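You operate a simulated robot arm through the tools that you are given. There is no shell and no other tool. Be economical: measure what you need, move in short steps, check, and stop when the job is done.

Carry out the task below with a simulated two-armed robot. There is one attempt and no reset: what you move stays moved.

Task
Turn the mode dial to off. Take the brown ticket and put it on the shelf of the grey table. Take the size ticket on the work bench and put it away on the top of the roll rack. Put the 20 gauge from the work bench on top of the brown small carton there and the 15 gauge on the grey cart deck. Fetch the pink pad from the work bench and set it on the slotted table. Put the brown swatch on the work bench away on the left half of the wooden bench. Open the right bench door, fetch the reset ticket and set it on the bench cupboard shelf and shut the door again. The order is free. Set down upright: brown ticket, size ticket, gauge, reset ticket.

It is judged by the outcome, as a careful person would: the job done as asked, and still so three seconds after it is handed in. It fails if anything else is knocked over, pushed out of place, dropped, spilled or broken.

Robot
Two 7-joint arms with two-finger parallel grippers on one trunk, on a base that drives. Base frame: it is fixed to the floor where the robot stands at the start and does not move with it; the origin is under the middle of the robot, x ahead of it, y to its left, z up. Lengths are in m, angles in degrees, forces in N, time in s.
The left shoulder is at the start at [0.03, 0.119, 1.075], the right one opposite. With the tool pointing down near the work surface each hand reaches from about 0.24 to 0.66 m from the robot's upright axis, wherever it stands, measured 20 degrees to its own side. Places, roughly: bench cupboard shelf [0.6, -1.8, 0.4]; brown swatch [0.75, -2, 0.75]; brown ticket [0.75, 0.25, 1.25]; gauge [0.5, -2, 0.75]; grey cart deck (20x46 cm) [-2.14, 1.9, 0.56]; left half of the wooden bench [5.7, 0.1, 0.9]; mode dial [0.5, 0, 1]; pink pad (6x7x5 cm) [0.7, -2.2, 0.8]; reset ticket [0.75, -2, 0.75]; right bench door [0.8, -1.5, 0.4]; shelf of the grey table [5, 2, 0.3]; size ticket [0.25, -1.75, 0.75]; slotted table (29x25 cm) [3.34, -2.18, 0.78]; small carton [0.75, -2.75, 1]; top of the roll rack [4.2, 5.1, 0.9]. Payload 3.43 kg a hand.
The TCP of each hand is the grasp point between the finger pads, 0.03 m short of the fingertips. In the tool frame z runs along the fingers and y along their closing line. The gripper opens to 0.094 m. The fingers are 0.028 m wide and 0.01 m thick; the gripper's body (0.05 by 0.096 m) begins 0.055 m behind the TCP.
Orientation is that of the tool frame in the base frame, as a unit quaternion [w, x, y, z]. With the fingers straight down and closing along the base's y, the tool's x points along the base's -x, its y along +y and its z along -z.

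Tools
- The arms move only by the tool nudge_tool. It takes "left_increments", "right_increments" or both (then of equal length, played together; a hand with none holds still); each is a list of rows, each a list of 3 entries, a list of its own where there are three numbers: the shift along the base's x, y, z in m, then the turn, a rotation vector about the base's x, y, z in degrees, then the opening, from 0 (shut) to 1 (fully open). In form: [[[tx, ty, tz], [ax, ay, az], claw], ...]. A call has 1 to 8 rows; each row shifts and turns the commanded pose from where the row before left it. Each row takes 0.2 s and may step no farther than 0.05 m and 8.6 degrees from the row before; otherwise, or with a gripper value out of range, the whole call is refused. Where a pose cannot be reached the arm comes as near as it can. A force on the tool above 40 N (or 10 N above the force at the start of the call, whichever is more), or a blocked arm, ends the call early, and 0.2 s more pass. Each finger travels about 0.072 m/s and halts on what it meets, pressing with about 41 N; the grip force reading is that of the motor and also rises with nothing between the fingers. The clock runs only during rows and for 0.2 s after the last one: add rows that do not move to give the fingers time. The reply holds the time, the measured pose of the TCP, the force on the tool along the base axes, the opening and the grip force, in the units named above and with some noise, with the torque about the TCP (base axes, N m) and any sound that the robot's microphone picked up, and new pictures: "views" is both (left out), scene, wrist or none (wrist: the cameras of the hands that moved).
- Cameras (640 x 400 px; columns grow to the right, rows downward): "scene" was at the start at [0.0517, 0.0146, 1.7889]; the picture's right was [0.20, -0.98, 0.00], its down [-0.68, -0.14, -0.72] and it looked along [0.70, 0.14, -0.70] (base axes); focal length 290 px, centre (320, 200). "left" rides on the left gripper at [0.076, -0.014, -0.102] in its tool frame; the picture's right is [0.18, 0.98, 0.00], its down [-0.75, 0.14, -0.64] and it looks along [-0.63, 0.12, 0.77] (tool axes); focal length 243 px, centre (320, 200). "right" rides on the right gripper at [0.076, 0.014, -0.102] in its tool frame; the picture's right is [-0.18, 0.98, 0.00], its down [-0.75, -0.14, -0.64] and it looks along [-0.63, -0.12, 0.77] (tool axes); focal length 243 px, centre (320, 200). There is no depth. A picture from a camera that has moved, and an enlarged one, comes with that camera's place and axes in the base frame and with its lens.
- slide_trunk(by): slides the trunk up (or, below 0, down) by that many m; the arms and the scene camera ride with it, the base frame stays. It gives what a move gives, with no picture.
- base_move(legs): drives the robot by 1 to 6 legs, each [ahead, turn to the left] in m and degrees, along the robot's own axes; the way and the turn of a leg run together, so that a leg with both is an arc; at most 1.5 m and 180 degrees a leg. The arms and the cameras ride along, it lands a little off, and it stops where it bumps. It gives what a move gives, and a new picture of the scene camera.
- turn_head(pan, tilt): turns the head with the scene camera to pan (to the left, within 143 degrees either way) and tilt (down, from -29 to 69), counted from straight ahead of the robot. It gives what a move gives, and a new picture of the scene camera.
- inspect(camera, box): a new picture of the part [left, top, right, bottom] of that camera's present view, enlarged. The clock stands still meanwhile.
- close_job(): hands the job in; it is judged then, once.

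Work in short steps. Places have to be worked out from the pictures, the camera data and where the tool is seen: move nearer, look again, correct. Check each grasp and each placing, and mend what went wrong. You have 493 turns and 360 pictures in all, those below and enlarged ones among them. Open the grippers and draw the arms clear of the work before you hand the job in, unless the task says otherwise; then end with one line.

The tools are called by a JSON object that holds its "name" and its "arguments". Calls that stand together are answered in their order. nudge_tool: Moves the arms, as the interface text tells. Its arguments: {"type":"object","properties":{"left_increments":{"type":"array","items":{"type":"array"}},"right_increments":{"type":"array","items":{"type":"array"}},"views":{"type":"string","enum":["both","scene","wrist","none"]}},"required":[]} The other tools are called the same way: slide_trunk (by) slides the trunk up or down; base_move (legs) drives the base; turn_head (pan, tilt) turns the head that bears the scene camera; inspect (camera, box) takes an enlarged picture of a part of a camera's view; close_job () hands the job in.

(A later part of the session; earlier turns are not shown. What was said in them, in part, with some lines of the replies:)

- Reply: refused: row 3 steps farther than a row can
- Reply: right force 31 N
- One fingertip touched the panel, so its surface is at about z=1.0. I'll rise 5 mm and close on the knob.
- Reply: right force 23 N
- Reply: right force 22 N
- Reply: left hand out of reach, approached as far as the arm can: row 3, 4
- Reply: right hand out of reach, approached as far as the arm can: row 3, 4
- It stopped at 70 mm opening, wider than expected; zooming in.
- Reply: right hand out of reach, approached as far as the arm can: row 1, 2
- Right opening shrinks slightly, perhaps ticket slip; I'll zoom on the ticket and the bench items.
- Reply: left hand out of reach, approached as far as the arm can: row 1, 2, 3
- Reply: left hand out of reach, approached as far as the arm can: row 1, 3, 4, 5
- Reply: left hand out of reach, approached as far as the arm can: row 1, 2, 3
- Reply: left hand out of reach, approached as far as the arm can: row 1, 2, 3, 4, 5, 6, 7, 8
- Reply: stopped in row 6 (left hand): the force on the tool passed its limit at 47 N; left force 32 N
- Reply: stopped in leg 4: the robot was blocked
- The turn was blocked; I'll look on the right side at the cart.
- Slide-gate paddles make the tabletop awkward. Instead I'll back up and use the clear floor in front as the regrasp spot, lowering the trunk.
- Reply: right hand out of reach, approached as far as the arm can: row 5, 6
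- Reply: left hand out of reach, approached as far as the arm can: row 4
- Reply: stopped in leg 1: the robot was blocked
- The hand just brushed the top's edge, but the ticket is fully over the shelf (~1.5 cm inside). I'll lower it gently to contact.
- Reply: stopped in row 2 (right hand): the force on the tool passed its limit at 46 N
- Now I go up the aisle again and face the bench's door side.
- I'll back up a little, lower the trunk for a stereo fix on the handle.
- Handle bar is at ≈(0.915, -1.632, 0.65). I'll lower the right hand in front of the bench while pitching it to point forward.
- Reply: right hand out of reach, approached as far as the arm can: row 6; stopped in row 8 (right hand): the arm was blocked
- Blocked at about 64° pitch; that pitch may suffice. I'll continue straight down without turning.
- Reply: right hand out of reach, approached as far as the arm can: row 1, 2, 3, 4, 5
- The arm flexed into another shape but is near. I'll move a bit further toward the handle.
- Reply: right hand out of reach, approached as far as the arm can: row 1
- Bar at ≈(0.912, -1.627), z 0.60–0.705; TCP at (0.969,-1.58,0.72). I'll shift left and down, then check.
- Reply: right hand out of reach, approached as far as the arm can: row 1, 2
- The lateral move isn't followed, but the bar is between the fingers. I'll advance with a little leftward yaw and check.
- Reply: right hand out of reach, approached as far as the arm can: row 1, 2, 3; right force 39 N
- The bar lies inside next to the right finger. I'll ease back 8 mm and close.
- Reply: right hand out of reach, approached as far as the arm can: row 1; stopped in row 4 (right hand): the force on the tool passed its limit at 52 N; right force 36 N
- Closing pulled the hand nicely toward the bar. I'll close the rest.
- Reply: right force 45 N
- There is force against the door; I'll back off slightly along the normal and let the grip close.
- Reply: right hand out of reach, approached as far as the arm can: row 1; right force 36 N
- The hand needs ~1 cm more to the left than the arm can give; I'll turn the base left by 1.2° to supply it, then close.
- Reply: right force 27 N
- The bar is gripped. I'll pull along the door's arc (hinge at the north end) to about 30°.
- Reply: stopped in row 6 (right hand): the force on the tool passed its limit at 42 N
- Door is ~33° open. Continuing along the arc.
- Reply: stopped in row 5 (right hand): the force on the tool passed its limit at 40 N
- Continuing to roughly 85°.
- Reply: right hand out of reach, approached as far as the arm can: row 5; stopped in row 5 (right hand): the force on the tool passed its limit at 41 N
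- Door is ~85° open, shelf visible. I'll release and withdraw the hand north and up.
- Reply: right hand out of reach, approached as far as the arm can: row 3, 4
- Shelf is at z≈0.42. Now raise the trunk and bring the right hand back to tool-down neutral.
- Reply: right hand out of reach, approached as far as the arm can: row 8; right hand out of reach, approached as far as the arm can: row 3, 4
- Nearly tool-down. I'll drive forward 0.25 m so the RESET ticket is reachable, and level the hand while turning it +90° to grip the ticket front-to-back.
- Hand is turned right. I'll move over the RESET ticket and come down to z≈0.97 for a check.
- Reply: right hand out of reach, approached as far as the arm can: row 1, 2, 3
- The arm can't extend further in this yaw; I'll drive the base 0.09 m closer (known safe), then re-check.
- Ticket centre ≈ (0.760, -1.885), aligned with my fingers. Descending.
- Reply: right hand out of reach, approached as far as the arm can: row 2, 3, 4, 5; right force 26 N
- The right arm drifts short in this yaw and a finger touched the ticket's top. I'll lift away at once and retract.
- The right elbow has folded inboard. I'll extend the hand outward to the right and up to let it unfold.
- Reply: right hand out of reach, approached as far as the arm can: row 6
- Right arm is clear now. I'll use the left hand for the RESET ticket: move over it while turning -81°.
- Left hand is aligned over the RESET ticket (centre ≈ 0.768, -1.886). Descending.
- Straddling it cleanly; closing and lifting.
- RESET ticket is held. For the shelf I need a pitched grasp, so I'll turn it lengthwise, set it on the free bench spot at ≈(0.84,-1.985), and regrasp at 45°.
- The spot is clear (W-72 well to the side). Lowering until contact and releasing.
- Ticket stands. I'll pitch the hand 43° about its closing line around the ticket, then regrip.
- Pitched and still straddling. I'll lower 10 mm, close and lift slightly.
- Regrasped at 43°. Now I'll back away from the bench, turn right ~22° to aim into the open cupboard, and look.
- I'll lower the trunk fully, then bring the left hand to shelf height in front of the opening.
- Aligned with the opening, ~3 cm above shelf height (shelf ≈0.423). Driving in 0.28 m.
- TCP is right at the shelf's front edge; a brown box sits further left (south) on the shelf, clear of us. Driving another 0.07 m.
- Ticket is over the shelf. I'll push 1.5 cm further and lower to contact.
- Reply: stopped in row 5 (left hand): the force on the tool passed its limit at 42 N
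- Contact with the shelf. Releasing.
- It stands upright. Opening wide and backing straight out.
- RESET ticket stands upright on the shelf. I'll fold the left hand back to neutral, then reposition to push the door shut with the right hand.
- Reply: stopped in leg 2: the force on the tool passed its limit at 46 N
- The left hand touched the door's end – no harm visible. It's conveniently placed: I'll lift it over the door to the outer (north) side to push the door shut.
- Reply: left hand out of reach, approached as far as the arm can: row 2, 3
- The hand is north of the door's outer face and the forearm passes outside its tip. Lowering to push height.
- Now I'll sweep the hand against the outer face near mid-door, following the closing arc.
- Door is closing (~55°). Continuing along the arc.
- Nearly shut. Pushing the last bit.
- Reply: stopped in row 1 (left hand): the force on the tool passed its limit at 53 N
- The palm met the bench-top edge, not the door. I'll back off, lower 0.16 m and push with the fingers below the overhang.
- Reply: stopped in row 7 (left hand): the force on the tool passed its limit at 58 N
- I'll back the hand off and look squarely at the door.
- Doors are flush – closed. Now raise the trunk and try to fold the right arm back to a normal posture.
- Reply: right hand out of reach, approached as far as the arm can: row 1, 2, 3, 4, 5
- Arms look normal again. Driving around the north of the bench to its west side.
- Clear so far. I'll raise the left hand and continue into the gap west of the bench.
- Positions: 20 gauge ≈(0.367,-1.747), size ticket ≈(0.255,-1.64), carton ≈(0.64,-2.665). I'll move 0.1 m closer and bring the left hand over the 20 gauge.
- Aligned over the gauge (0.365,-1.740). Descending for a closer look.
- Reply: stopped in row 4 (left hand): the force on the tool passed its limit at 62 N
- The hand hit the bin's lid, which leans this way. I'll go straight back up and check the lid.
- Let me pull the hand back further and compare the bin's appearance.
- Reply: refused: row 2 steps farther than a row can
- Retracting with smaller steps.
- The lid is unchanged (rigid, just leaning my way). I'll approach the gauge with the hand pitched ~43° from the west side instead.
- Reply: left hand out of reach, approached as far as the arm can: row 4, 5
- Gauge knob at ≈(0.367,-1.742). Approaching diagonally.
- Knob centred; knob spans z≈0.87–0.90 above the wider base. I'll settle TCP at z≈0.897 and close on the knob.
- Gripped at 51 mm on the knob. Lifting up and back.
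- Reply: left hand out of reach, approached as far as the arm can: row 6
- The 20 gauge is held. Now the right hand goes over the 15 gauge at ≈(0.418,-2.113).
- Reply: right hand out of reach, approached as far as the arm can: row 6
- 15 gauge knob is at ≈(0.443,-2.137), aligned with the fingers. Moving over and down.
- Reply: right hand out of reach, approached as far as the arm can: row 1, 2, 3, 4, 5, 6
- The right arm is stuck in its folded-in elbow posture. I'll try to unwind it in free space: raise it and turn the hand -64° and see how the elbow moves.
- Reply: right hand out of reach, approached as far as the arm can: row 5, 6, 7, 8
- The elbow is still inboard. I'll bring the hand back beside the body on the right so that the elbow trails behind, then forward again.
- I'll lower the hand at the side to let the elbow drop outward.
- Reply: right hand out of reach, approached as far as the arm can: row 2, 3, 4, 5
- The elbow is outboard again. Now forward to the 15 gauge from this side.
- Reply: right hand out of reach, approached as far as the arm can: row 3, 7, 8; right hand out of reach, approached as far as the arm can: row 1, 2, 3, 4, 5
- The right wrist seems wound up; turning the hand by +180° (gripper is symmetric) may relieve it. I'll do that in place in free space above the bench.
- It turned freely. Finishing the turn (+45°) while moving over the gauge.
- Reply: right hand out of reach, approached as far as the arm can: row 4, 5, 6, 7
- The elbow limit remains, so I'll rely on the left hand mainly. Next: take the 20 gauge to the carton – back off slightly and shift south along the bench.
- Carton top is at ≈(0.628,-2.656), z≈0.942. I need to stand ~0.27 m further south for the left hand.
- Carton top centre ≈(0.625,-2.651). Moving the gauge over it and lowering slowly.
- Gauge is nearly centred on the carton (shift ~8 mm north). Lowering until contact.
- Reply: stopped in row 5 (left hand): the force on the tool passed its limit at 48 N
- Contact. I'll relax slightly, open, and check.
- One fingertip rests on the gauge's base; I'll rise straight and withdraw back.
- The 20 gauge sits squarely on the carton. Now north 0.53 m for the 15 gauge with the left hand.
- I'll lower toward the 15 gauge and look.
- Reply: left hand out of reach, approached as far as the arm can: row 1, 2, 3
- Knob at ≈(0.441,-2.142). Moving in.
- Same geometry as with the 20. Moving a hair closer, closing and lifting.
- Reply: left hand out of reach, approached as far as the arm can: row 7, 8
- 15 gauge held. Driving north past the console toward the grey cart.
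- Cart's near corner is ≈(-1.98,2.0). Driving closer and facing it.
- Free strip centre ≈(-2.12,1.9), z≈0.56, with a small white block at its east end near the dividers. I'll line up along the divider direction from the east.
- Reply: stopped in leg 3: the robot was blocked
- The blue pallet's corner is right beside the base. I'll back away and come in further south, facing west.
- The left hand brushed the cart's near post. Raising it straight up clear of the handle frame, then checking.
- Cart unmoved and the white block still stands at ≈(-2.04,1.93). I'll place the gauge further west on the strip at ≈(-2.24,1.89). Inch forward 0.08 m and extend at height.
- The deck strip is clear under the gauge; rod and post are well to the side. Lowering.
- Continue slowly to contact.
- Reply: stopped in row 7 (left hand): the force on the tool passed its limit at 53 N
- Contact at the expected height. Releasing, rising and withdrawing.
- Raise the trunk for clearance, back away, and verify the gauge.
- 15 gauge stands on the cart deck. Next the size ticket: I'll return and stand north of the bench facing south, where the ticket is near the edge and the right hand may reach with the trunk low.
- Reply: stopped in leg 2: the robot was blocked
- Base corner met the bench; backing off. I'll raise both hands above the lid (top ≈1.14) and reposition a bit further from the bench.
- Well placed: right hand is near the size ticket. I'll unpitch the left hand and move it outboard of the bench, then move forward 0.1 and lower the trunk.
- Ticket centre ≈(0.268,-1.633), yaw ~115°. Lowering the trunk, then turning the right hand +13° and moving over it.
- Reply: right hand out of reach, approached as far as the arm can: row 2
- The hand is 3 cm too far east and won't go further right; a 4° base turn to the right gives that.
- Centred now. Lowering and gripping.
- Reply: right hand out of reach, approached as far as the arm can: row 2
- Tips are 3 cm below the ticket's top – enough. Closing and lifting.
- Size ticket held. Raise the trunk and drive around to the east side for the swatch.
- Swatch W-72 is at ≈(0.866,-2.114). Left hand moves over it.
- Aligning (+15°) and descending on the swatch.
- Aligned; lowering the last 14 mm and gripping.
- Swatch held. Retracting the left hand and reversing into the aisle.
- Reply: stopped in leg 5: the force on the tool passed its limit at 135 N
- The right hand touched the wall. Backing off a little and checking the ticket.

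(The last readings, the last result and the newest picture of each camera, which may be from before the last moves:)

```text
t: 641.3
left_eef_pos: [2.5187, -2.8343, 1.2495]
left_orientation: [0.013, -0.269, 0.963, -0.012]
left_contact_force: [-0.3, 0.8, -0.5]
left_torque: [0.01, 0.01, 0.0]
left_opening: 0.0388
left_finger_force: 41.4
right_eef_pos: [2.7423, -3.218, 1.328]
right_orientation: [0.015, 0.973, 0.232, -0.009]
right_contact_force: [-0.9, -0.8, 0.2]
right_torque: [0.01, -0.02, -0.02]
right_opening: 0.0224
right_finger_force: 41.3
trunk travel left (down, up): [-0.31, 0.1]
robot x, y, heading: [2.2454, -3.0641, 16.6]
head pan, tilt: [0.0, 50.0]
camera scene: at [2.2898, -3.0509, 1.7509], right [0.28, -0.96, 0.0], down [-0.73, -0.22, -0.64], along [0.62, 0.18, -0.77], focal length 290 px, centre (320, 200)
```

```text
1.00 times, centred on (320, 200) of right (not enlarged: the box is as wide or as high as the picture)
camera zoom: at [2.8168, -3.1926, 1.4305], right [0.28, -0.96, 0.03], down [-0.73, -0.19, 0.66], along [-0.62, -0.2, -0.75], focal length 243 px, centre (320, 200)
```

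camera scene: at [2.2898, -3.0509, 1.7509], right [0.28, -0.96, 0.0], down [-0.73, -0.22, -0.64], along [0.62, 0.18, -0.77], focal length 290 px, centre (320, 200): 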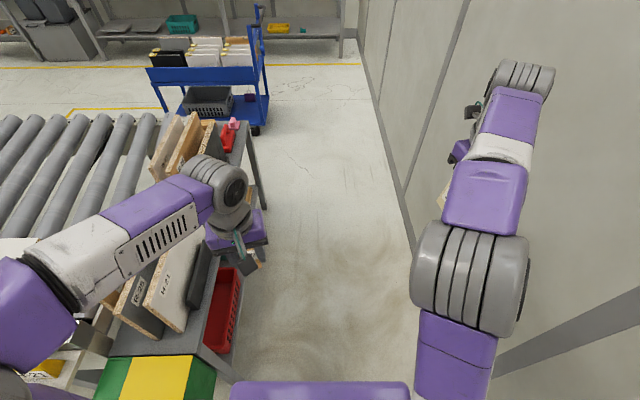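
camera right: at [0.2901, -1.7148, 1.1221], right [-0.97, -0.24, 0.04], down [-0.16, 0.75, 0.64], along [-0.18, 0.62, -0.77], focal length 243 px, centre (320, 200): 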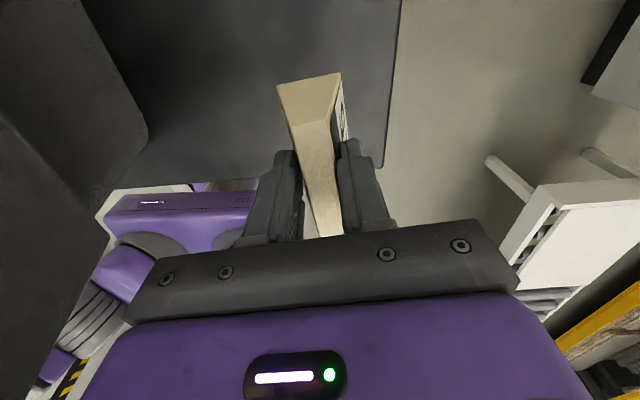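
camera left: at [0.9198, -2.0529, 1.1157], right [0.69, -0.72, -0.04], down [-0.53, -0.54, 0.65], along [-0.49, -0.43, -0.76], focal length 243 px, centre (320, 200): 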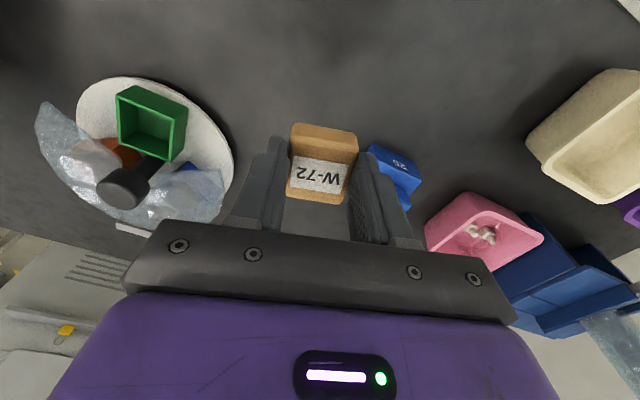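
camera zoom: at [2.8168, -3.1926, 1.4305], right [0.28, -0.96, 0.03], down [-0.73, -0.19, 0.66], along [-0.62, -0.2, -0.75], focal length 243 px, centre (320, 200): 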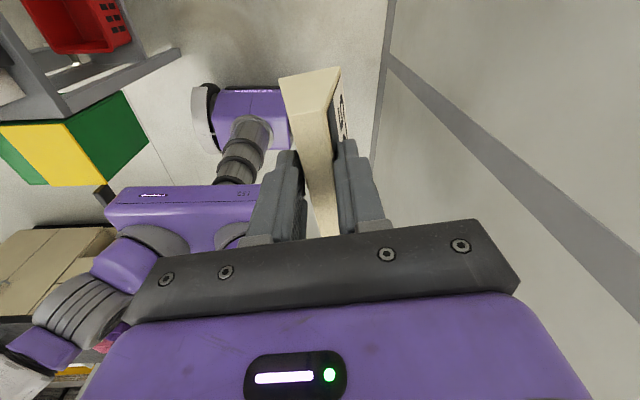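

Ticket still held firmly. Continuing along the corridor and round the rack corner.

{"name": "base_move", "arguments": {"legs": [[1.0, 0.5], [0.72, 0.5], [0, 81], [1.3, 0]]}}

```text
t: 659.6
left_eef_pos: [3.5049, -0.9851, 1.2492]
left_orientation: [-0.018, 0.836, -0.549, 0.002]
left_contact_force: [0.5, -0.5, 0.2]
left_torque: [0.03, 0.0, 0.0]
left_opening: 0.0388
left_finger_force: 41.0
right_eef_pos: [3.9147, -0.8149, 1.3285]
right_orientation: [0.017, 0.579, 0.815, 0.003]
right_contact_force: [0.6, 0.3, 1.2]
right_torque: [-0.01, -0.01, 0.02]
right_opening: 0.0211
right_finger_force: 40.8
trunk travel left (down, up): [-0.31, 0.1]
robot x, y, heading: [3.6948, -1.2876, 98.7]
head pan, tilt: [0.0, 50.0]
camera scene: at [3.6887, -1.2439, 1.7509], right [0.99, 0.15, 0.0], down [0.12, -0.76, -0.64], along [-0.1, 0.64, -0.77], focal length 290 px, centre (320, 200)
```

scene: 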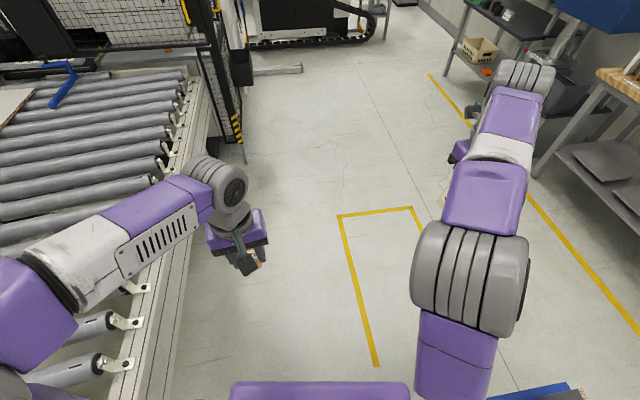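

Next the wooden bench's left half: pass the cart, turn to face it and approach.

{"name": "base_move", "arguments": {"legs": [[0.78, 2], [0, -83], [1.2, 0]]}}

{"name": "turn_head", "arguments": {"pan": 10, "tilt": 42}}

```text
t: 673.0
left_eef_pos: [4.9818, 0.0704, 1.2495]
left_orientation: [0.013, -0.279, 0.96, -0.013]
left_contact_force: [0.5, -1.0, -0.7]
left_torque: [-0.02, -0.01, -0.01]
left_opening: 0.0386
left_finger_force: 40.7
right_eef_pos: [5.2123, -0.3074, 1.3289]
right_orientation: [0.014, 0.97, 0.242, -0.009]
right_contact_force: [-0.4, 0.4, -0.3]
right_torque: [-0.01, -0.01, -0.03]
right_opening: 0.0206
right_finger_force: 40.8
trunk travel left (down, up): [-0.31, 0.1]
robot x, y, heading: [4.7114, -0.166, 17.6]
head pan, tilt: [0.0, 50.0]
camera scene: at [4.7575, -0.1506, 1.7509], right [0.3, -0.95, 0.0], down [-0.73, -0.23, -0.64], along [0.61, 0.19, -0.77], focal length 290 px, centre (320, 200)
```

scene: 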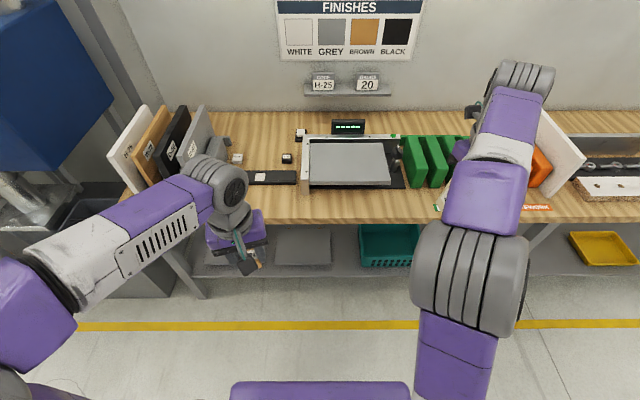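

```text
t: 673.7
left_eef_pos: [4.983, 0.0695, 1.2504]
left_orientation: [0.013, -0.279, 0.96, -0.012]
left_contact_force: [0.0, 0.0, 0.9]
left_torque: [0.0, 0.0, 0.03]
left_opening: 0.0385
left_finger_force: 40.6
right_eef_pos: [5.2131, -0.308, 1.3293]
right_orientation: [0.014, 0.97, 0.242, -0.009]
right_contact_force: [0.2, 0.3, -1.2]
right_torque: [0.01, -0.01, 0.01]
right_opening: 0.0206
right_finger_force: 40.8
trunk travel left (down, up): [-0.31, 0.1]
robot x, y, heading: [4.712, -0.16, 17.7]
head pan, tilt: [10.0, 42.0]
camera scene: at [4.7582, -0.1353, 1.7621], right [0.46, -0.89, 0.0], down [-0.59, -0.31, -0.74], along [0.66, 0.34, -0.67], focal length 290 px, centre (320, 200)
```

scene: 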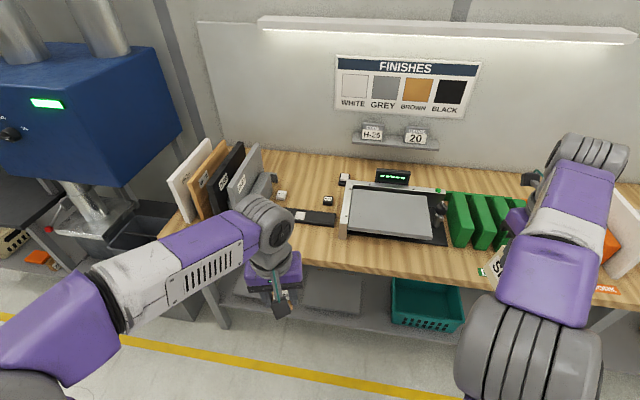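

A free spot near the front edge of the left half is at ≈(5.36,0.235). Moving forward 0.18 and bringing the swatch over it.

{"name": "base_move", "arguments": {"legs": [[0.18, 0]]}}

{"name": "nudge_tool", "arguments": {"left_increments": [[[0.035, 0.018, -0.025], [0, 0, 0], 0.1], [[0.035, 0.018, -0.025], [0, 0, 0], 0.1], [[0.035, 0.018, -0.025], [0, 0, 0], 0.1], [[0.035, 0.018, -0.025], [0, 0, 0], 0.1], [[0.035, 0.018, -0.025], [0, 0, 0], 0.1], [[0.025, 0.015, -0.03], [0, 0, 0], 0.1], [[0, 0, -0.03], [0, 0, 0], 0.1]], "views": "both"}}

```text
t: 675.2
left_eef_pos: [5.1539, 0.1239, 1.2495]
left_orientation: [0.013, -0.278, 0.961, -0.012]
left_contact_force: [0.8, -0.5, -0.4]
left_torque: [0.01, 0.02, 0.0]
left_opening: 0.0384
left_finger_force: 41.1
right_eef_pos: [5.3831, -0.2543, 1.329]
right_orientation: [0.015, 0.97, 0.241, -0.009]
right_contact_force: [0.2, -0.3, -0.7]
right_torque: [0.0, 0.05, 0.01]
right_opening: 0.0204
right_finger_force: 40.8
trunk travel left (down, up): [-0.31, 0.1]
robot x, y, heading: [4.879, -0.1111, 17.5]
head pan, tilt: [10.0, 42.0]
camera scene: at [4.9289, -0.0814, 1.7622], right [0.46, -0.89, 0.0], down [-0.59, -0.31, -0.74], along [0.66, 0.34, -0.67], focal length 290 px, centre (320, 200)
```

scene: 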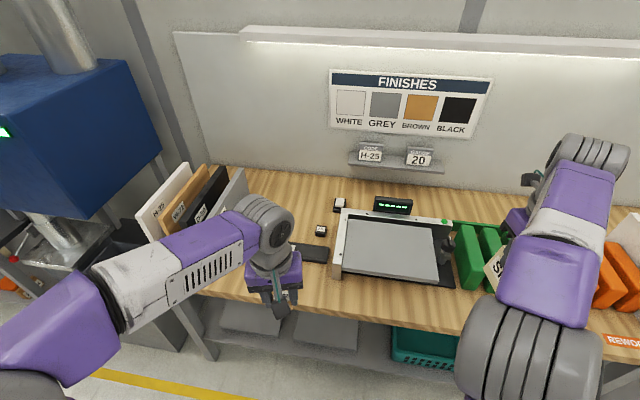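

```text
t: 676.8
left_eef_pos: [5.3518, 0.2289, 1.0642]
left_orientation: [0.013, -0.276, 0.961, -0.012]
left_contact_force: [0.6, -0.6, -1.1]
left_torque: [0.02, 0.02, -0.02]
left_opening: 0.0388
left_finger_force: 41.5
right_eef_pos: [5.3819, -0.2549, 1.3295]
right_orientation: [0.015, 0.97, 0.241, -0.009]
right_contact_force: [0.0, -0.5, -0.2]
right_torque: [0.0, -0.02, 0.02]
right_opening: 0.0202
right_finger_force: 40.4
trunk travel left (down, up): [-0.31, 0.1]
robot x, y, heading: [4.8823, -0.1119, 17.4]
head pan, tilt: [10.0, 42.0]
camera scene: at [4.9282, -0.0816, 1.7622], right [0.46, -0.89, 0.0], down [-0.59, -0.31, -0.74], along [0.66, 0.34, -0.67], focal length 290 px, centre (320, 200)
camera left: at [5.2914, 0.1787, 1.164], right [-0.68, 0.73, -0.04], down [0.54, 0.53, 0.65], along [0.5, 0.42, -0.76], focal length 243 px, centre (320, 200)
```

scene: 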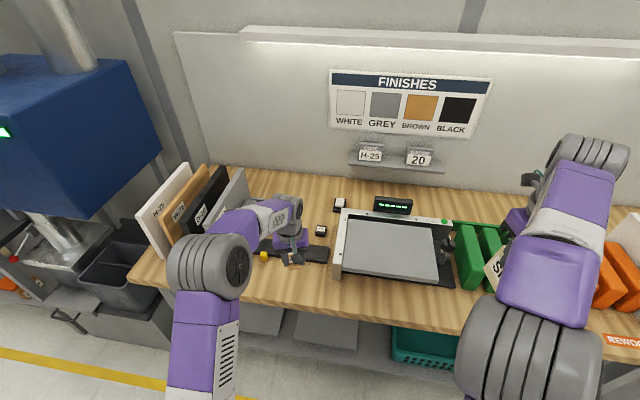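
left: 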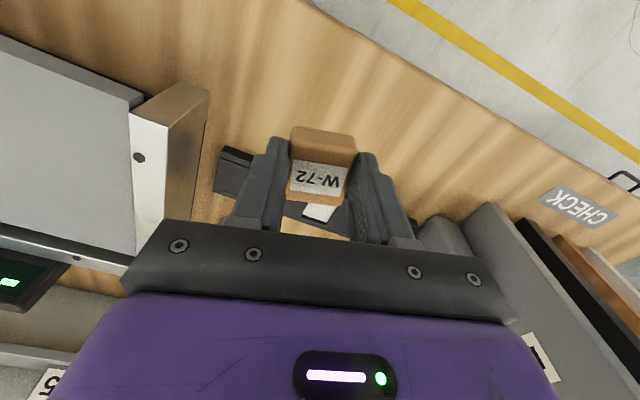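

It will land on free wood at image (326,92). Lowering.

{"name": "nudge_tool", "arguments": {"left_increments": [[[0, 0, -0.045], [0, 0, 0], 0.1], [[0, 0, -0.045], [0, 0, 0], 0.1], [[0, 0, -0.02], [0, 0, 0], 0.1], [[0, 0, -0.008], [0, 0, 0], 0.1], [[0, 0, -0.006], [0, 0, 0], 0.1], [[0, 0, -0.006], [0, 0, 0], 0.1], [[0, 0, -0.006], [0, 0, 0], 0.1]], "views": "none"}}

```text
t: 678.4
left_eef_pos: [5.3541, 0.2282, 0.9324]
left_orientation: [0.018, -0.278, 0.96, -0.013]
left_contact_force: [-1.9, 1.2, 38.0]
left_torque: [0.46, 0.18, 0.05]
left_opening: 0.0393
left_finger_force: 41.3
right_eef_pos: [5.38, -0.2554, 1.3303]
right_orientation: [0.014, 0.97, 0.241, -0.007]
right_contact_force: [0.1, 0.1, 0.3]
right_torque: [0.02, 0.04, 0.02]
right_opening: 0.0204
right_finger_force: 40.6
trunk travel left (down, up): [-0.31, 0.1]
robot x, y, heading: [4.8807, -0.1118, 17.3]
head pan, tilt: [10.0, 42.0]
```

In contact (38 N). Releasing and lifting.

{"name": "nudge_tool", "arguments": {"left_increments": [[[0, 0, 0.004], [0, 0, 0], 0.5], [[0, 0, 0], [0, 0, 0], 0.65], [[0, 0, 0], [0, 0, 0], 0.65], [[0, 0, 0.03], [0, 0, 0], 0.65], [[0, 0, 0.045], [0, 0, 0], 0.65], [[0, 0, 0.045], [0, 0, 0], 0.65]], "views": "wrist"}}

```text
t: 679.8
left_eef_pos: [5.3531, 0.2282, 1.0526]
left_orientation: [0.013, -0.277, 0.961, -0.012]
left_contact_force: [1.3, 0.6, 0.8]
left_torque: [0.02, 0.02, -0.02]
left_opening: 0.0612
left_finger_force: 0.0
right_eef_pos: [5.381, -0.2551, 1.3286]
right_orientation: [0.015, 0.97, 0.241, -0.009]
right_contact_force: [-0.2, -0.7, -0.8]
right_torque: [-0.01, -0.01, 0.01]
right_opening: 0.02
right_finger_force: 40.7
trunk travel left (down, up): [-0.31, 0.1]
robot x, y, heading: [4.8788, -0.112, 17.4]
head pan, tilt: [10.0, 42.0]
camera left: at [5.2907, 0.1781, 1.1533], right [-0.68, 0.73, -0.03], down [0.54, 0.53, 0.65], along [0.49, 0.42, -0.76], focal length 243 px, centre (320, 200)
```

left: 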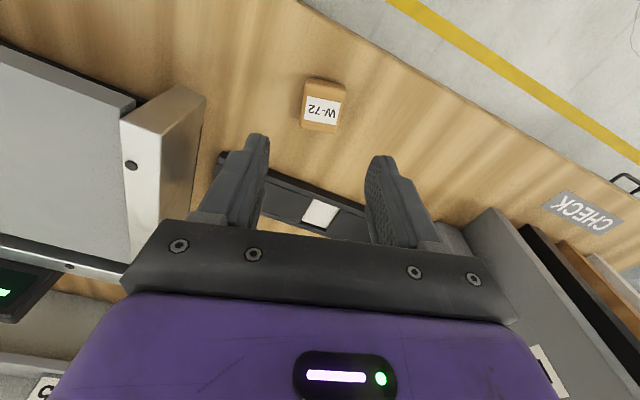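

Swatch placed. Now quickly to the roll rack with the size ticket: retract, back off and drive north.

{"name": "nudge_tool", "arguments": {"left_increments": [[[-0.02, -0.006, 0.04], [0, 0, 0], 0.5], [[-0.03, -0.01, 0.035], [0, 0, 0], 0.5], [[-0.035, -0.012, 0.03], [0, 0, 0], 0.5], [[-0.04, -0.015, 0.02], [0, 0, 0], 0.5], [[-0.04, -0.015, 0.02], [0, 0, 0], 0.5]], "views": "none"}}

{"name": "base_move", "arguments": {"legs": [[-0.5, 0], [0, 84], [1.3, 0], [0.9, 0], [0, -28], [1.35, 0]]}}

{"name": "turn_head", "arguments": {"pan": 0, "tilt": 30}}

```text
t: 681.0
left_eef_pos: [5.1869, 0.1706, 1.1966]
left_orientation: [0.014, -0.277, 0.961, -0.012]
left_contact_force: [0.0, 0.5, -1.1]
left_torque: [0.0, 0.01, 0.02]
left_opening: 0.0469
left_finger_force: 0.1
right_eef_pos: [5.3804, -0.2535, 1.3283]
right_orientation: [0.014, 0.97, 0.242, -0.008]
right_contact_force: [-0.4, -0.5, 0.2]
right_torque: [0.02, 0.01, 0.01]
right_opening: 0.0202
right_finger_force: 40.8
trunk travel left (down, up): [-0.31, 0.1]
robot x, y, heading: [4.8815, -0.1116, 17.6]
head pan, tilt: [10.0, 42.0]
```

```text
t: 705.7
left_eef_pos: [4.2957, 3.6057, 1.1993]
left_orientation: [0.017, -0.701, 0.713, -0.005]
left_contact_force: [0.8, 0.2, 0.1]
left_torque: [-0.05, 0.01, 0.04]
left_opening: 0.0469
left_finger_force: 0.1
right_eef_pos: [4.7576, 3.5346, 1.3278]
right_orientation: [0.017, 0.739, 0.674, -0.001]
right_contact_force: [0.1, 0.3, -0.4]
right_torque: [-0.03, 0.02, 0.0]
right_opening: 0.0186
right_finger_force: 41.2
trunk travel left (down, up): [-0.31, 0.1]
robot x, y, heading: [4.3627, 3.194, 74.1]
head pan, tilt: [10.0, 42.0]
camera scene: at [4.3631, 3.2474, 1.7622], right [0.99, -0.1, 0.0], down [-0.07, -0.67, -0.74], along [0.07, 0.74, -0.67], focal length 290 px, centre (320, 200)
```

scene: 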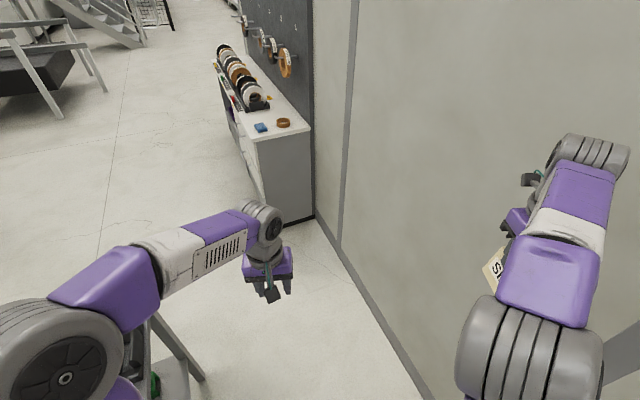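

```text
t: 706.5
left_eef_pos: [4.2957, 3.6049, 1.1976]
left_orientation: [0.017, -0.701, 0.713, -0.005]
left_contact_force: [0.4, 0.1, 0.6]
left_torque: [-0.01, -0.01, 0.03]
left_opening: 0.0471
left_finger_force: 0.1
right_eef_pos: [4.7569, 3.5348, 1.3294]
right_orientation: [0.017, 0.738, 0.674, -0.001]
right_contact_force: [-0.7, -0.1, -0.3]
right_torque: [-0.01, 0.03, 0.03]
right_opening: 0.0188
right_finger_force: 41.5
trunk travel left (down, up): [-0.31, 0.1]
robot x, y, heading: [4.3604, 3.194, 74.3]
head pan, tilt: [0.0, 30.0]
camera scene: at [4.3791, 3.2512, 1.7804], right [0.96, -0.27, 0.0], down [-0.14, -0.48, -0.87], along [0.23, 0.83, -0.5], focal length 290 px, centre (320, 200)
```

scene: 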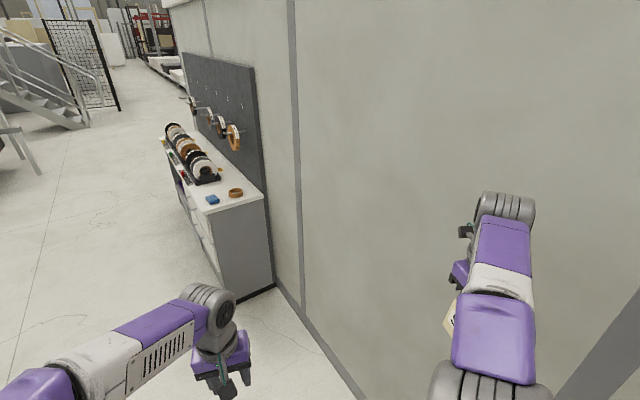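

The rack top's near end has a free gap between a blue item and a brown ring. I'll align at heading ~108° with the right hand ahead of it.

{"name": "base_move", "arguments": {"legs": [[0, 29], [1.1, 0], [0, 5]]}}

{"name": "inspect", "arguments": {"camera": "right", "box": [0, 0, 640, 400]}}

```text
t: 714.0
left_eef_pos: [3.8319, 4.5657, 1.1982]
left_orientation: [-0.018, 0.877, -0.479, -0.001]
left_contact_force: [0.1, 1.0, -0.7]
left_torque: [0.03, -0.02, 0.01]
left_opening: 0.0471
left_finger_force: 0.1
right_eef_pos: [4.2554, 4.763, 1.3291]
right_orientation: [0.015, 0.512, 0.859, 0.004]
right_contact_force: [-0.6, 0.4, -0.4]
right_torque: [0.04, 0.0, 0.02]
right_opening: 0.0183
right_finger_force: 41.5
trunk travel left (down, up): [-0.31, 0.1]
robot x, y, heading: [4.1105, 4.2611, 108.1]
head pan, tilt: [0.0, 30.0]
camera scene: at [4.0956, 4.3166, 1.7805], right [0.95, 0.31, 0.0], down [0.15, -0.48, -0.87], along [-0.27, 0.82, -0.5], focal length 290 px, centre (320, 200)
```

scene: 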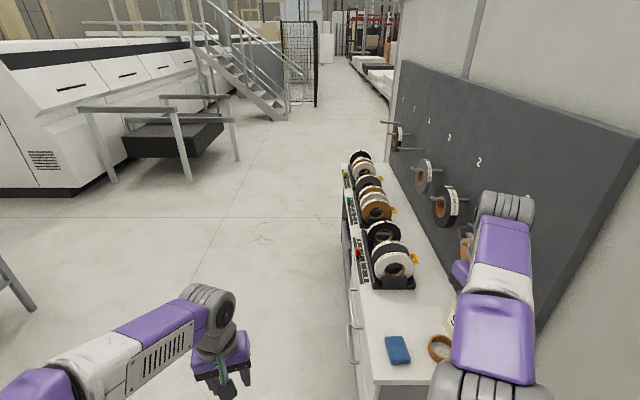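

```text
1.00 times, centred on (320, 200) of right (not enlarged: the box is as wide or as high as the picture)
camera zoom: at [4.2265, 4.8374, 1.4307], right [0.95, 0.31, 0.03], down [0.21, -0.72, 0.66], along [0.22, -0.62, -0.75], focal length 243 px, centre (320, 200)
```

zoom: 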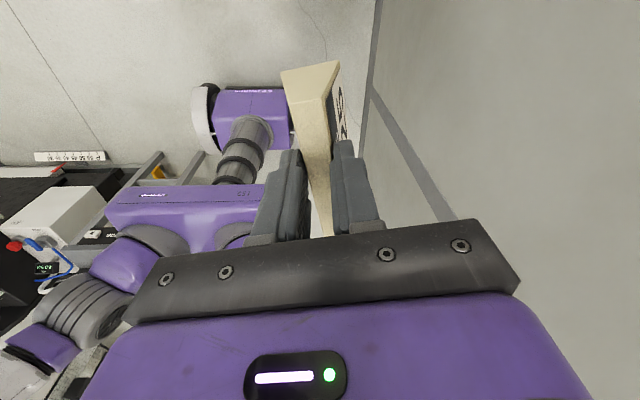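

A larger free area on the rack top (≈(4.175,5.065)) is better reached from the west side. Driving around to face it at heading 18°.

{"name": "base_move", "arguments": {"legs": [[0, 32], [0.45, 0], [0, -24], [0.67, 0], [0, -98]]}}

{"name": "turn_head", "arguments": {"pan": -12, "tilt": 45}}

```text
t: 727.0
left_eef_pos: [3.7873, 5.4269, 1.1976]
left_orientation: [0.013, -0.275, 0.961, -0.013]
left_contact_force: [-0.1, 0.0, 0.1]
left_torque: [0.01, -0.02, -0.02]
left_opening: 0.0469
left_finger_force: 0.0
right_eef_pos: [3.9783, 5.0014, 1.3292]
right_orientation: [0.014, 0.971, 0.24, -0.008]
right_contact_force: [-0.5, 0.3, 0.6]
right_torque: [0.02, 0.0, 0.03]
right_opening: 0.0173
right_finger_force: 41.1
trunk travel left (down, up): [-0.31, 0.1]
robot x, y, heading: [3.4783, 5.1475, 17.5]
head pan, tilt: [0.0, 30.0]
camera scene: at [3.5373, 5.1646, 1.7805], right [0.3, -0.95, 0.0], down [-0.48, -0.15, -0.87], along [0.83, 0.26, -0.5], focal length 290 px, centre (320, 200)
```

scene: 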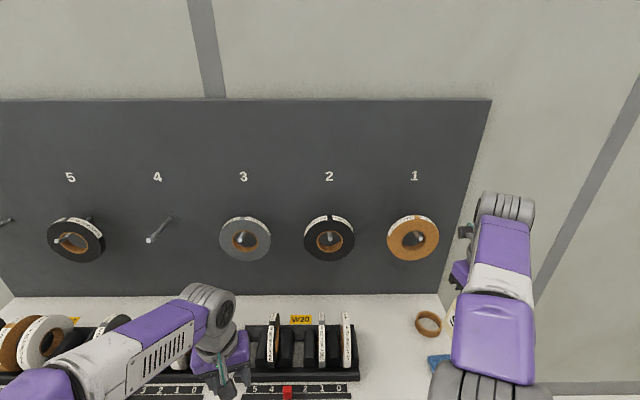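

```text
t: 727.8
left_eef_pos: [3.7866, 5.4266, 1.1976]
left_orientation: [0.013, -0.276, 0.961, -0.011]
left_contact_force: [-0.2, -0.5, -0.2]
left_torque: [0.03, 0.0, -0.01]
left_opening: 0.0472
left_finger_force: 0.0
right_eef_pos: [3.9786, 5.0015, 1.3289]
right_orientation: [0.015, 0.971, 0.24, -0.009]
right_contact_force: [-0.8, 0.4, 0.7]
right_torque: [0.01, -0.02, 0.0]
right_opening: 0.0175
right_finger_force: 40.8
trunk travel left (down, up): [-0.31, 0.1]
robot x, y, heading: [3.4796, 5.1469, 17.2]
head pan, tilt: [-12.0, 45.0]
camera scene: at [3.5318, 5.1455, 1.7579], right [0.09, -1.0, 0.0], down [-0.7, -0.07, -0.71], along [0.7, 0.07, -0.71], focal length 290 px, centre (320, 200)
```

scene: 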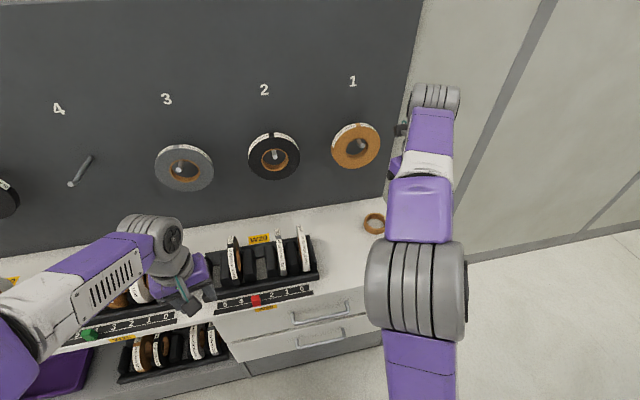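

Free area between the roll holder and the ring. With 0.13 m forward, the right hand will be over ≈(4.10,5.045). I'll raise the left hand first, then lower the trunk.

{"name": "nudge_tool", "arguments": {"left_increments": [[[-0.02, 0.02, 0.04], [0, 0, 0], 0.5], [[-0.02, 0.02, 0.04], [0, 0, 0], 0.5], [[-0.02, 0.01, 0.04], [0, 0, 0], 0.5], [[0, 0, 0.045], [0, 0, 0], 0.5], [[0, 0, 0.045], [0, 0, 0], 0.5], [[0, 0, 0.045], [0, 0, 0], 0.5]], "views": "none"}}

{"name": "base_move", "arguments": {"legs": [[0.13, 0]]}}

{"name": "slide_trunk", "arguments": {"by": -0.25}}

```text
t: 729.2
left_eef_pos: [3.7251, 5.4766, 1.451]
left_orientation: [0.012, -0.276, 0.961, -0.012]
left_contact_force: [-0.1, -0.7, -0.2]
left_torque: [-0.04, -0.03, -0.02]
left_opening: 0.0471
left_finger_force: 0.1
right_eef_pos: [3.979, 5.0018, 1.3286]
right_orientation: [0.014, 0.971, 0.239, -0.008]
right_contact_force: [0.2, 0.5, -0.2]
right_torque: [-0.02, -0.03, -0.01]
right_opening: 0.0176
right_finger_force: 41.2
trunk travel left (down, up): [-0.31, 0.1]
robot x, y, heading: [3.4763, 5.1521, 17.1]
head pan, tilt: [-12.0, 45.0]
```

```text
t: 730.5
left_eef_pos: [3.8477, 5.5157, 1.4516]
left_orientation: [0.013, -0.276, 0.961, -0.012]
left_contact_force: [0.1, 1.5, 0.2]
left_torque: [0.0, 0.02, 0.0]
left_opening: 0.0471
left_finger_force: 0.1
right_eef_pos: [4.1023, 5.0403, 1.3296]
right_orientation: [0.015, 0.971, 0.24, -0.009]
right_contact_force: [0.7, 0.6, 0.1]
right_torque: [0.0, 0.02, 0.0]
right_opening: 0.0173
right_finger_force: 41.2
trunk travel left (down, up): [-0.31, 0.1]
robot x, y, heading: [3.6057, 5.186, 17.3]
head pan, tilt: [-12.0, 45.0]
camera scene: at [3.6553, 5.184, 1.7579], right [0.09, -1.0, 0.0], down [-0.7, -0.07, -0.71], along [0.7, 0.07, -0.71], focal length 290 px, centre (320, 200)
```

scene: 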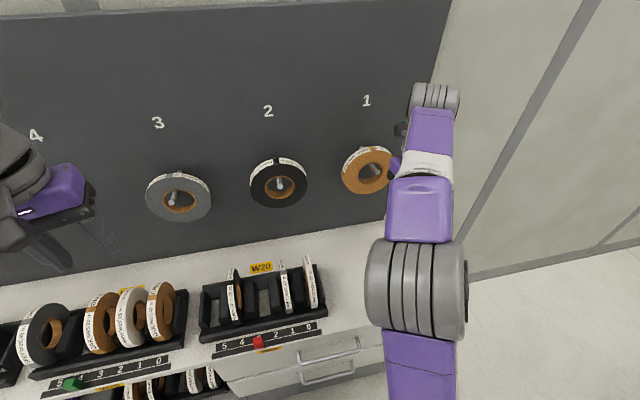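

```text
t: 733.0
left_eef_pos: [3.8487, 5.5163, 1.2008]
left_orientation: [0.014, -0.276, 0.961, -0.013]
left_contact_force: [-0.9, -0.5, -0.1]
left_torque: [-0.03, 0.01, 0.03]
left_opening: 0.0471
left_finger_force: 0.0
right_eef_pos: [4.1023, 5.0421, 1.0793]
right_orientation: [0.014, 0.971, 0.24, -0.009]
right_contact_force: [-0.6, -0.3, -0.4]
right_torque: [-0.01, -0.01, -0.02]
right_opening: 0.0173
right_finger_force: 41.0
trunk travel left (down, up): [-0.06, 0.35]
robot x, y, heading: [3.601, 5.1863, 17.4]
head pan, tilt: [-12.0, 45.0]
```

Check the surroundings with the right wrist view before the final lowering.

{"name": "inspect", "arguments": {"camera": "right", "box": [0, 0, 640, 400]}}

```text
1.00 times, centred on (320, 200) of right (not enlarged: the box is as wide or as high as the picture)
camera zoom: at [4.1772, 5.0664, 1.181], right [0.3, -0.95, 0.03], down [-0.73, -0.21, 0.66], along [-0.62, -0.21, -0.75], focal length 243 px, centre (320, 200)
```

zoom: 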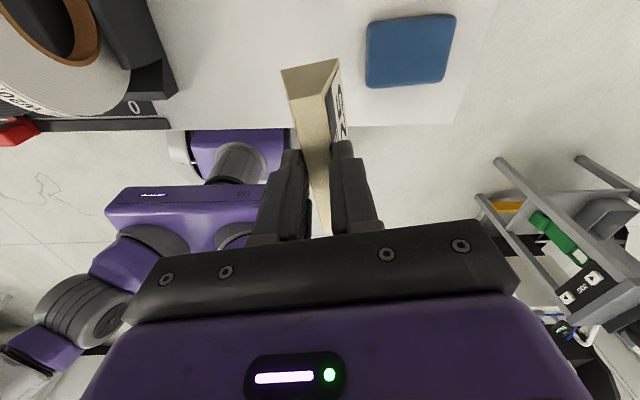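

The ticket would land ~1 cm from the front edge, so I'll go 0.04 m further in, then lower.

{"name": "base_move", "arguments": {"legs": [[0.04, 0]]}}

{"name": "nudge_tool", "arguments": {"right_increments": [[[0, 0, -0.03], [0, 0, 0], 0.1], [[0, 0, -0.025], [0, 0, 0], 0.1]], "views": "wrist"}}

```text
t: 733.9
left_eef_pos: [3.888, 5.5277, 1.2008]
left_orientation: [0.013, -0.276, 0.961, -0.013]
left_contact_force: [0.4, 0.2, -0.2]
left_torque: [-0.02, 0.03, 0.03]
left_opening: 0.047
left_finger_force: 0.0
right_eef_pos: [4.1417, 5.0542, 1.0791]
right_orientation: [0.015, 0.97, 0.241, -0.009]
right_contact_force: [-0.3, -0.6, -0.9]
right_torque: [-0.02, 0.03, 0.0]
right_opening: 0.017
right_finger_force: 40.6
trunk travel left (down, up): [-0.06, 0.35]
robot x, y, heading: [3.6414, 5.1987, 17.7]
head pan, tilt: [-12.0, 45.0]
camera scene: at [3.6955, 5.1965, 1.5078], right [0.09, -1.0, 0.0], down [-0.7, -0.07, -0.71], along [0.7, 0.07, -0.71], focal length 290 px, centre (320, 200)
```

scene: 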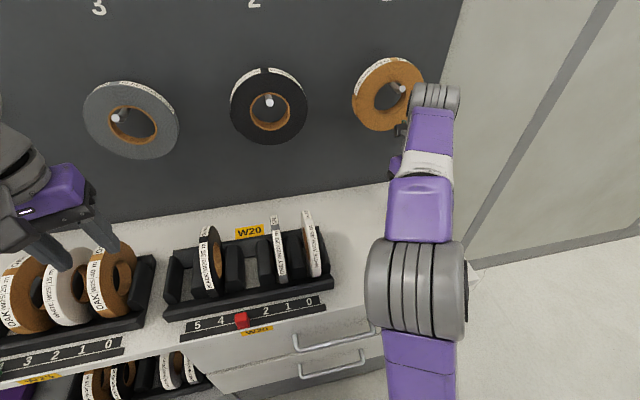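

```text
t: 734.5
left_eef_pos: [3.887, 5.5286, 1.2013]
left_orientation: [0.013, -0.277, 0.961, -0.013]
left_contact_force: [-0.4, -0.4, 0.1]
left_torque: [-0.02, -0.01, 0.03]
left_opening: 0.0471
left_finger_force: 0.0
right_eef_pos: [4.1407, 5.0527, 1.0237]
right_orientation: [0.015, 0.971, 0.24, -0.008]
right_contact_force: [-0.7, -0.4, -0.9]
right_torque: [-0.01, 0.0, 0.02]
right_opening: 0.017
right_finger_force: 40.8
trunk travel left (down, up): [-0.06, 0.35]
robot x, y, heading: [3.639, 5.2031, 17.3]
head pan, tilt: [-12.0, 45.0]
camera right: at [4.2153, 5.0786, 1.1261], right [0.3, -0.95, 0.03], down [-0.73, -0.21, 0.66], along [-0.62, -0.21, -0.75], focal length 243 px, centre (320, 200)
```

right: 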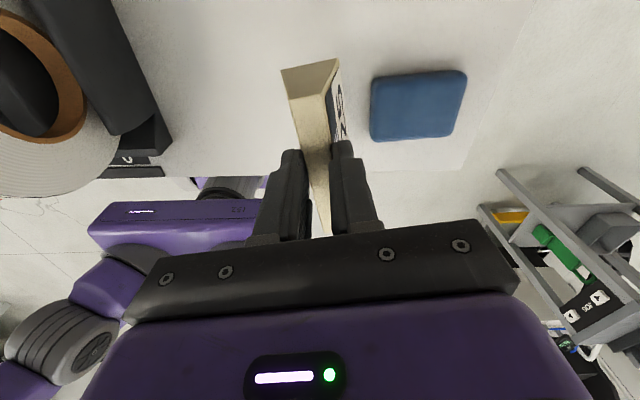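

Clear of the blue item and holder. Lowering gently to contact.

{"name": "nudge_tool", "arguments": {"right_increments": [[[0, 0, -0.01], [0, 0, 0], 0.1], [[0, 0, -0.006], [0, 0, 0], 0.1], [[0, 0, -0.005], [0, 0, 0], 0.1], [[0, 0, -0.005], [0, 0, 0], 0.1], [[0, 0, -0.005], [0, 0, 0], 0.1], [[0, 0, -0.005], [0, 0, 0], 0.1]], "views": "wrist"}}

```text
t: 735.9
left_eef_pos: [3.887, 5.5286, 1.2015]
left_orientation: [0.012, -0.277, 0.961, -0.013]
left_contact_force: [-0.5, -0.4, -0.8]
left_torque: [0.0, 0.03, -0.01]
left_opening: 0.0471
left_finger_force: 0.1
right_eef_pos: [4.1412, 5.0533, 0.9882]
right_orientation: [0.015, 0.971, 0.24, -0.009]
right_contact_force: [0.1, -0.1, 0.3]
right_torque: [0.04, -0.01, 0.01]
right_opening: 0.0171
right_finger_force: 41.0
trunk travel left (down, up): [-0.06, 0.35]
robot x, y, heading: [3.6394, 5.1973, 17.3]
head pan, tilt: [-12.0, 45.0]
camera right: at [4.2155, 5.0785, 1.0896], right [0.3, -0.95, 0.03], down [-0.73, -0.21, 0.66], along [-0.62, -0.21, -0.75], focal length 243 px, centre (320, 200)
```

right: 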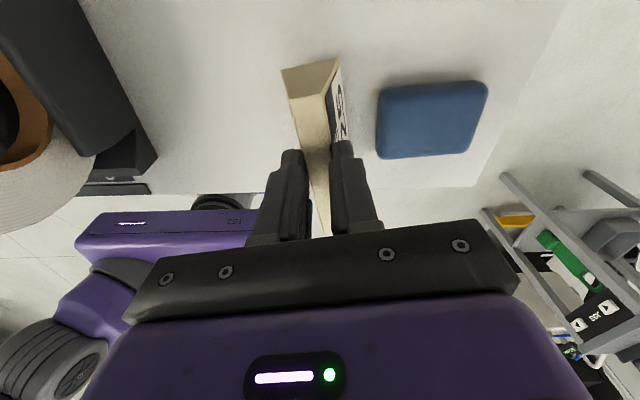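

No contact yet at z 0.988; continuing.

{"name": "nudge_tool", "arguments": {"right_increments": [[[0, 0, -0.006], [0, 0, 0], 0.1], [[0, 0, -0.006], [0, 0, 0], 0.1], [[0, 0, -0.006], [0, 0, 0], 0.1], [[0, 0, -0.006], [0, 0, 0], 0.1], [[0, 0, -0.006], [0, 0, 0], 0.1], [[0, 0, -0.006], [0, 0, 0], 0.1]], "views": "wrist"}}

```text
t: 737.3
left_eef_pos: [3.8845, 5.5281, 1.2024]
left_orientation: [0.015, -0.276, 0.961, -0.013]
left_contact_force: [0.3, 0.0, -0.6]
left_torque: [0.0, 0.01, 0.04]
left_opening: 0.0468
left_finger_force: 0.0
right_eef_pos: [4.1392, 5.053, 0.9552]
right_orientation: [0.016, 0.971, 0.24, -0.005]
right_contact_force: [-1.2, -3.2, 31.8]
right_torque: [0.56, -0.8, 0.0]
right_opening: 0.0169
right_finger_force: 40.9
trunk travel left (down, up): [-0.06, 0.35]
robot x, y, heading: [3.638, 5.1979, 17.1]
head pan, tilt: [-12.0, 45.0]
camera right: at [4.2137, 5.0778, 1.0579], right [0.3, -0.95, 0.03], down [-0.73, -0.2, 0.65], along [-0.61, -0.22, -0.76], focal length 243 px, centre (320, 200)
```

right: 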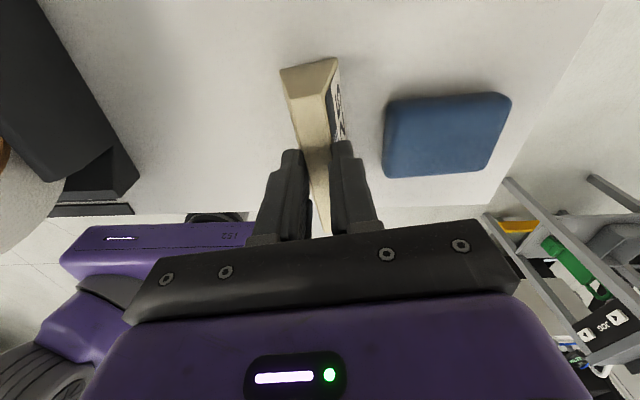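

Contact (32 N). Ease and release with a modest opening.

{"name": "nudge_tool", "arguments": {"right_increments": [[[0, 0, 0.003], [0, 0, 0], 0.1], [[0, 0, 0], [0, 0, 0], 0.3], [[0, 0, 0], [0, 0, 0], 0.45], [[0, 0, 0], [0, 0, 0], 0.5]], "views": "wrist"}}

```text
t: 738.3
left_eef_pos: [3.8866, 5.5286, 1.2016]
left_orientation: [0.013, -0.276, 0.961, -0.013]
left_contact_force: [-0.3, 0.6, 0.0]
left_torque: [0.0, -0.02, -0.03]
left_opening: 0.0472
left_finger_force: 0.0
right_eef_pos: [4.1404, 5.0528, 0.9549]
right_orientation: [0.015, 0.971, 0.24, -0.009]
right_contact_force: [-0.3, -0.8, -0.3]
right_torque: [0.0, 0.0, -0.02]
right_opening: 0.0472
right_finger_force: 0.1
trunk travel left (down, up): [-0.06, 0.35]
robot x, y, heading: [3.6378, 5.2019, 17.4]
head pan, tilt: [-12.0, 45.0]
camera right: at [4.2152, 5.0785, 1.0566], right [0.3, -0.95, 0.03], down [-0.73, -0.21, 0.66], along [-0.62, -0.21, -0.75], focal length 243 px, centre (320, 200)
```

right: 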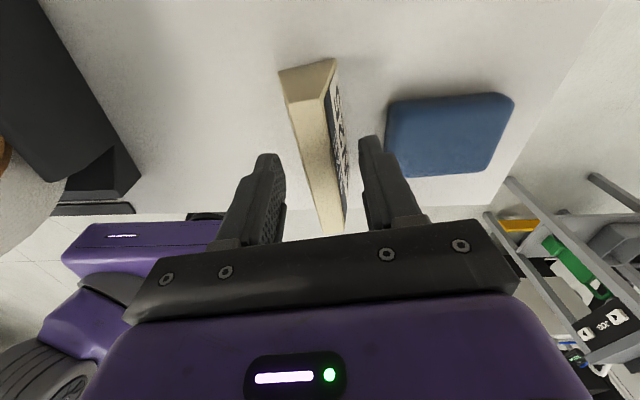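

The ticket stands free and upright. Lifting the hand straight up via arm and trunk, then backing away.

{"name": "nudge_tool", "arguments": {"right_increments": [[[0, 0, 0.02], [0, 0, 0], 0.5], [[0, 0, 0.04], [0, 0, 0], 0.5], [[0, 0, 0.045], [0, 0, 0], 0.5], [[0, 0, 0.045], [0, 0, 0], 0.5], [[0, 0, 0.045], [0, 0, 0], 0.5]], "views": "wrist"}}

{"name": "base_move", "arguments": {"legs": [[-0.4, 0]]}}

{"name": "inspect", "arguments": {"camera": "scene", "box": [220, 130, 480, 330]}}

```text
t: 739.5
left_eef_pos: [3.8874, 5.5282, 1.2009]
left_orientation: [0.013, -0.277, 0.961, -0.012]
left_contact_force: [-0.5, 0.5, 0.0]
left_torque: [-0.02, 0.02, 0.02]
left_opening: 0.0466
left_finger_force: 0.0
right_eef_pos: [4.1282, 5.0601, 1.1335]
right_orientation: [0.015, 0.971, 0.239, -0.009]
right_contact_force: [0.3, 0.0, 0.4]
right_torque: [-0.02, 0.02, -0.01]
right_opening: 0.0471
right_finger_force: 0.1
right hand out of reach, approached as far as the arm can: row 4, 5
trunk travel left (down, up): [-0.06, 0.35]
robot x, y, heading: [3.6402, 5.2002, 17.2]
head pan, tilt: [-12.0, 45.0]
camera right: at [4.2029, 5.0856, 1.2354], right [0.3, -0.95, 0.03], down [-0.73, -0.2, 0.66], along [-0.62, -0.21, -0.75], focal length 243 px, centre (320, 200)
```

right: 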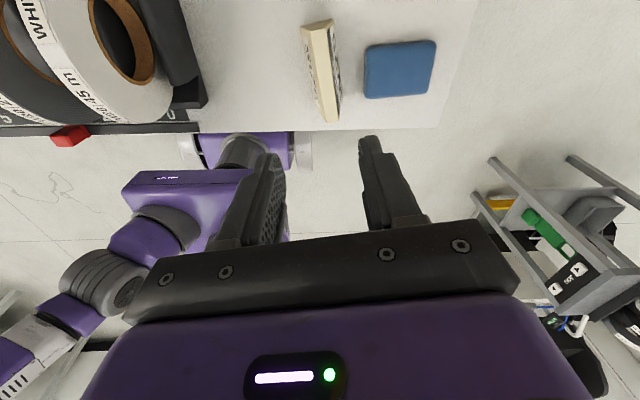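

```text
t: 742.0
left_eef_pos: [3.5036, 5.4077, 1.2019]
left_orientation: [0.013, -0.275, 0.961, -0.012]
left_contact_force: [-0.2, -0.2, 0.1]
left_torque: [0.0, -0.02, 0.01]
left_opening: 0.0469
left_finger_force: 0.0
right_eef_pos: [3.744, 4.9403, 1.1336]
right_orientation: [0.015, 0.971, 0.24, -0.009]
right_contact_force: [-0.6, 0.2, 0.2]
right_torque: [0.01, -0.03, -0.03]
right_opening: 0.0469
right_finger_force: 0.1
trunk travel left (down, up): [-0.06, 0.35]
robot x, y, heading: [3.2536, 5.0793, 17.2]
head pan, tilt: [-12.0, 45.0]
camera scene: at [3.3097, 5.0761, 1.5079], right [0.09, -1.0, 0.0], down [-0.7, -0.06, -0.71], along [0.7, 0.07, -0.71], focal length 290 px, centre (320, 200)
```

scene: 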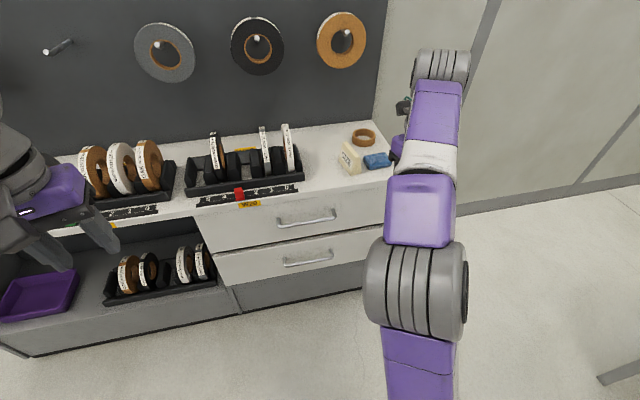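

```text
2.00 times, centred on (350, 230) of scene
camera zoom: at [3.3097, 5.0761, 1.5079], right [0.09, -1.0, 0.0], down [-0.7, -0.06, -0.71], along [0.7, 0.07, -0.71], focal length 580 px, centre (260, 140)
```

zoom: 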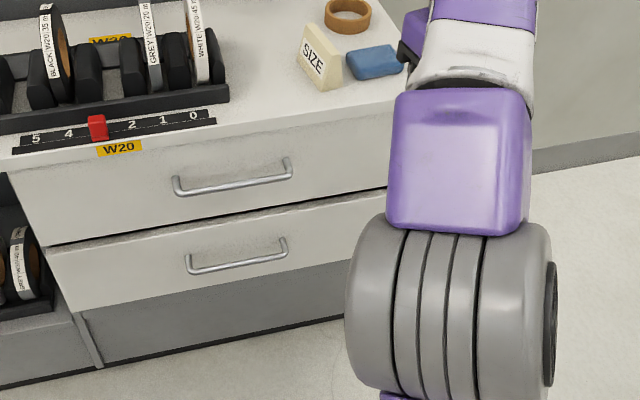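

The size ticket stands upright on the roll rack; every item is placed. I'll open both grippers fully with the arms clear, then hand in.

{"name": "nudge_tool", "arguments": {"left_increments": [[[0, 0, 0], [0, 0, 0], 1], [[0, 0, 0], [0, 0, 0], 1], [[0, 0, 0], [0, 0, 0], 1]], "right_increments": [[[0, 0, 0], [0, 0, 0], 1], [[0, 0, 0], [0, 0, 0], 1], [[0, 0, 0], [0, 0, 0], 1]], "views": "none"}}

{"name": "close_job", "arguments": {}}

```text
t: 742.8
left_eef_pos: [3.5041, 5.4071, 1.2003]
left_orientation: [0.013, -0.276, 0.961, -0.012]
left_contact_force: [-0.6, -0.3, 0.5]
left_torque: [0.02, 0.02, -0.03]
left_opening: 0.0941
left_finger_force: 0.0
right_eef_pos: [3.7447, 4.9393, 1.1327]
right_orientation: [0.014, 0.971, 0.239, -0.008]
right_contact_force: [-0.4, -0.9, 0.0]
right_torque: [0.0, -0.02, 0.02]
right_opening: 0.094
right_finger_force: 0.1
trunk travel left (down, up): [-0.06, 0.35]
robot x, y, heading: [3.2605, 5.0816, 17.3]
head pan, tilt: [-12.0, 45.0]
```

```text
The job is handed in.
```

All eight parts of the job are done and handed in: the dial is off, every item was seen in place and upright after release, and the right bench door is shut. The robot brushed the blue cart, grey cart post, bin lid, wall and blue pallet; nothing looked moved, though I didn't re-check the blue cart or pallet closely.
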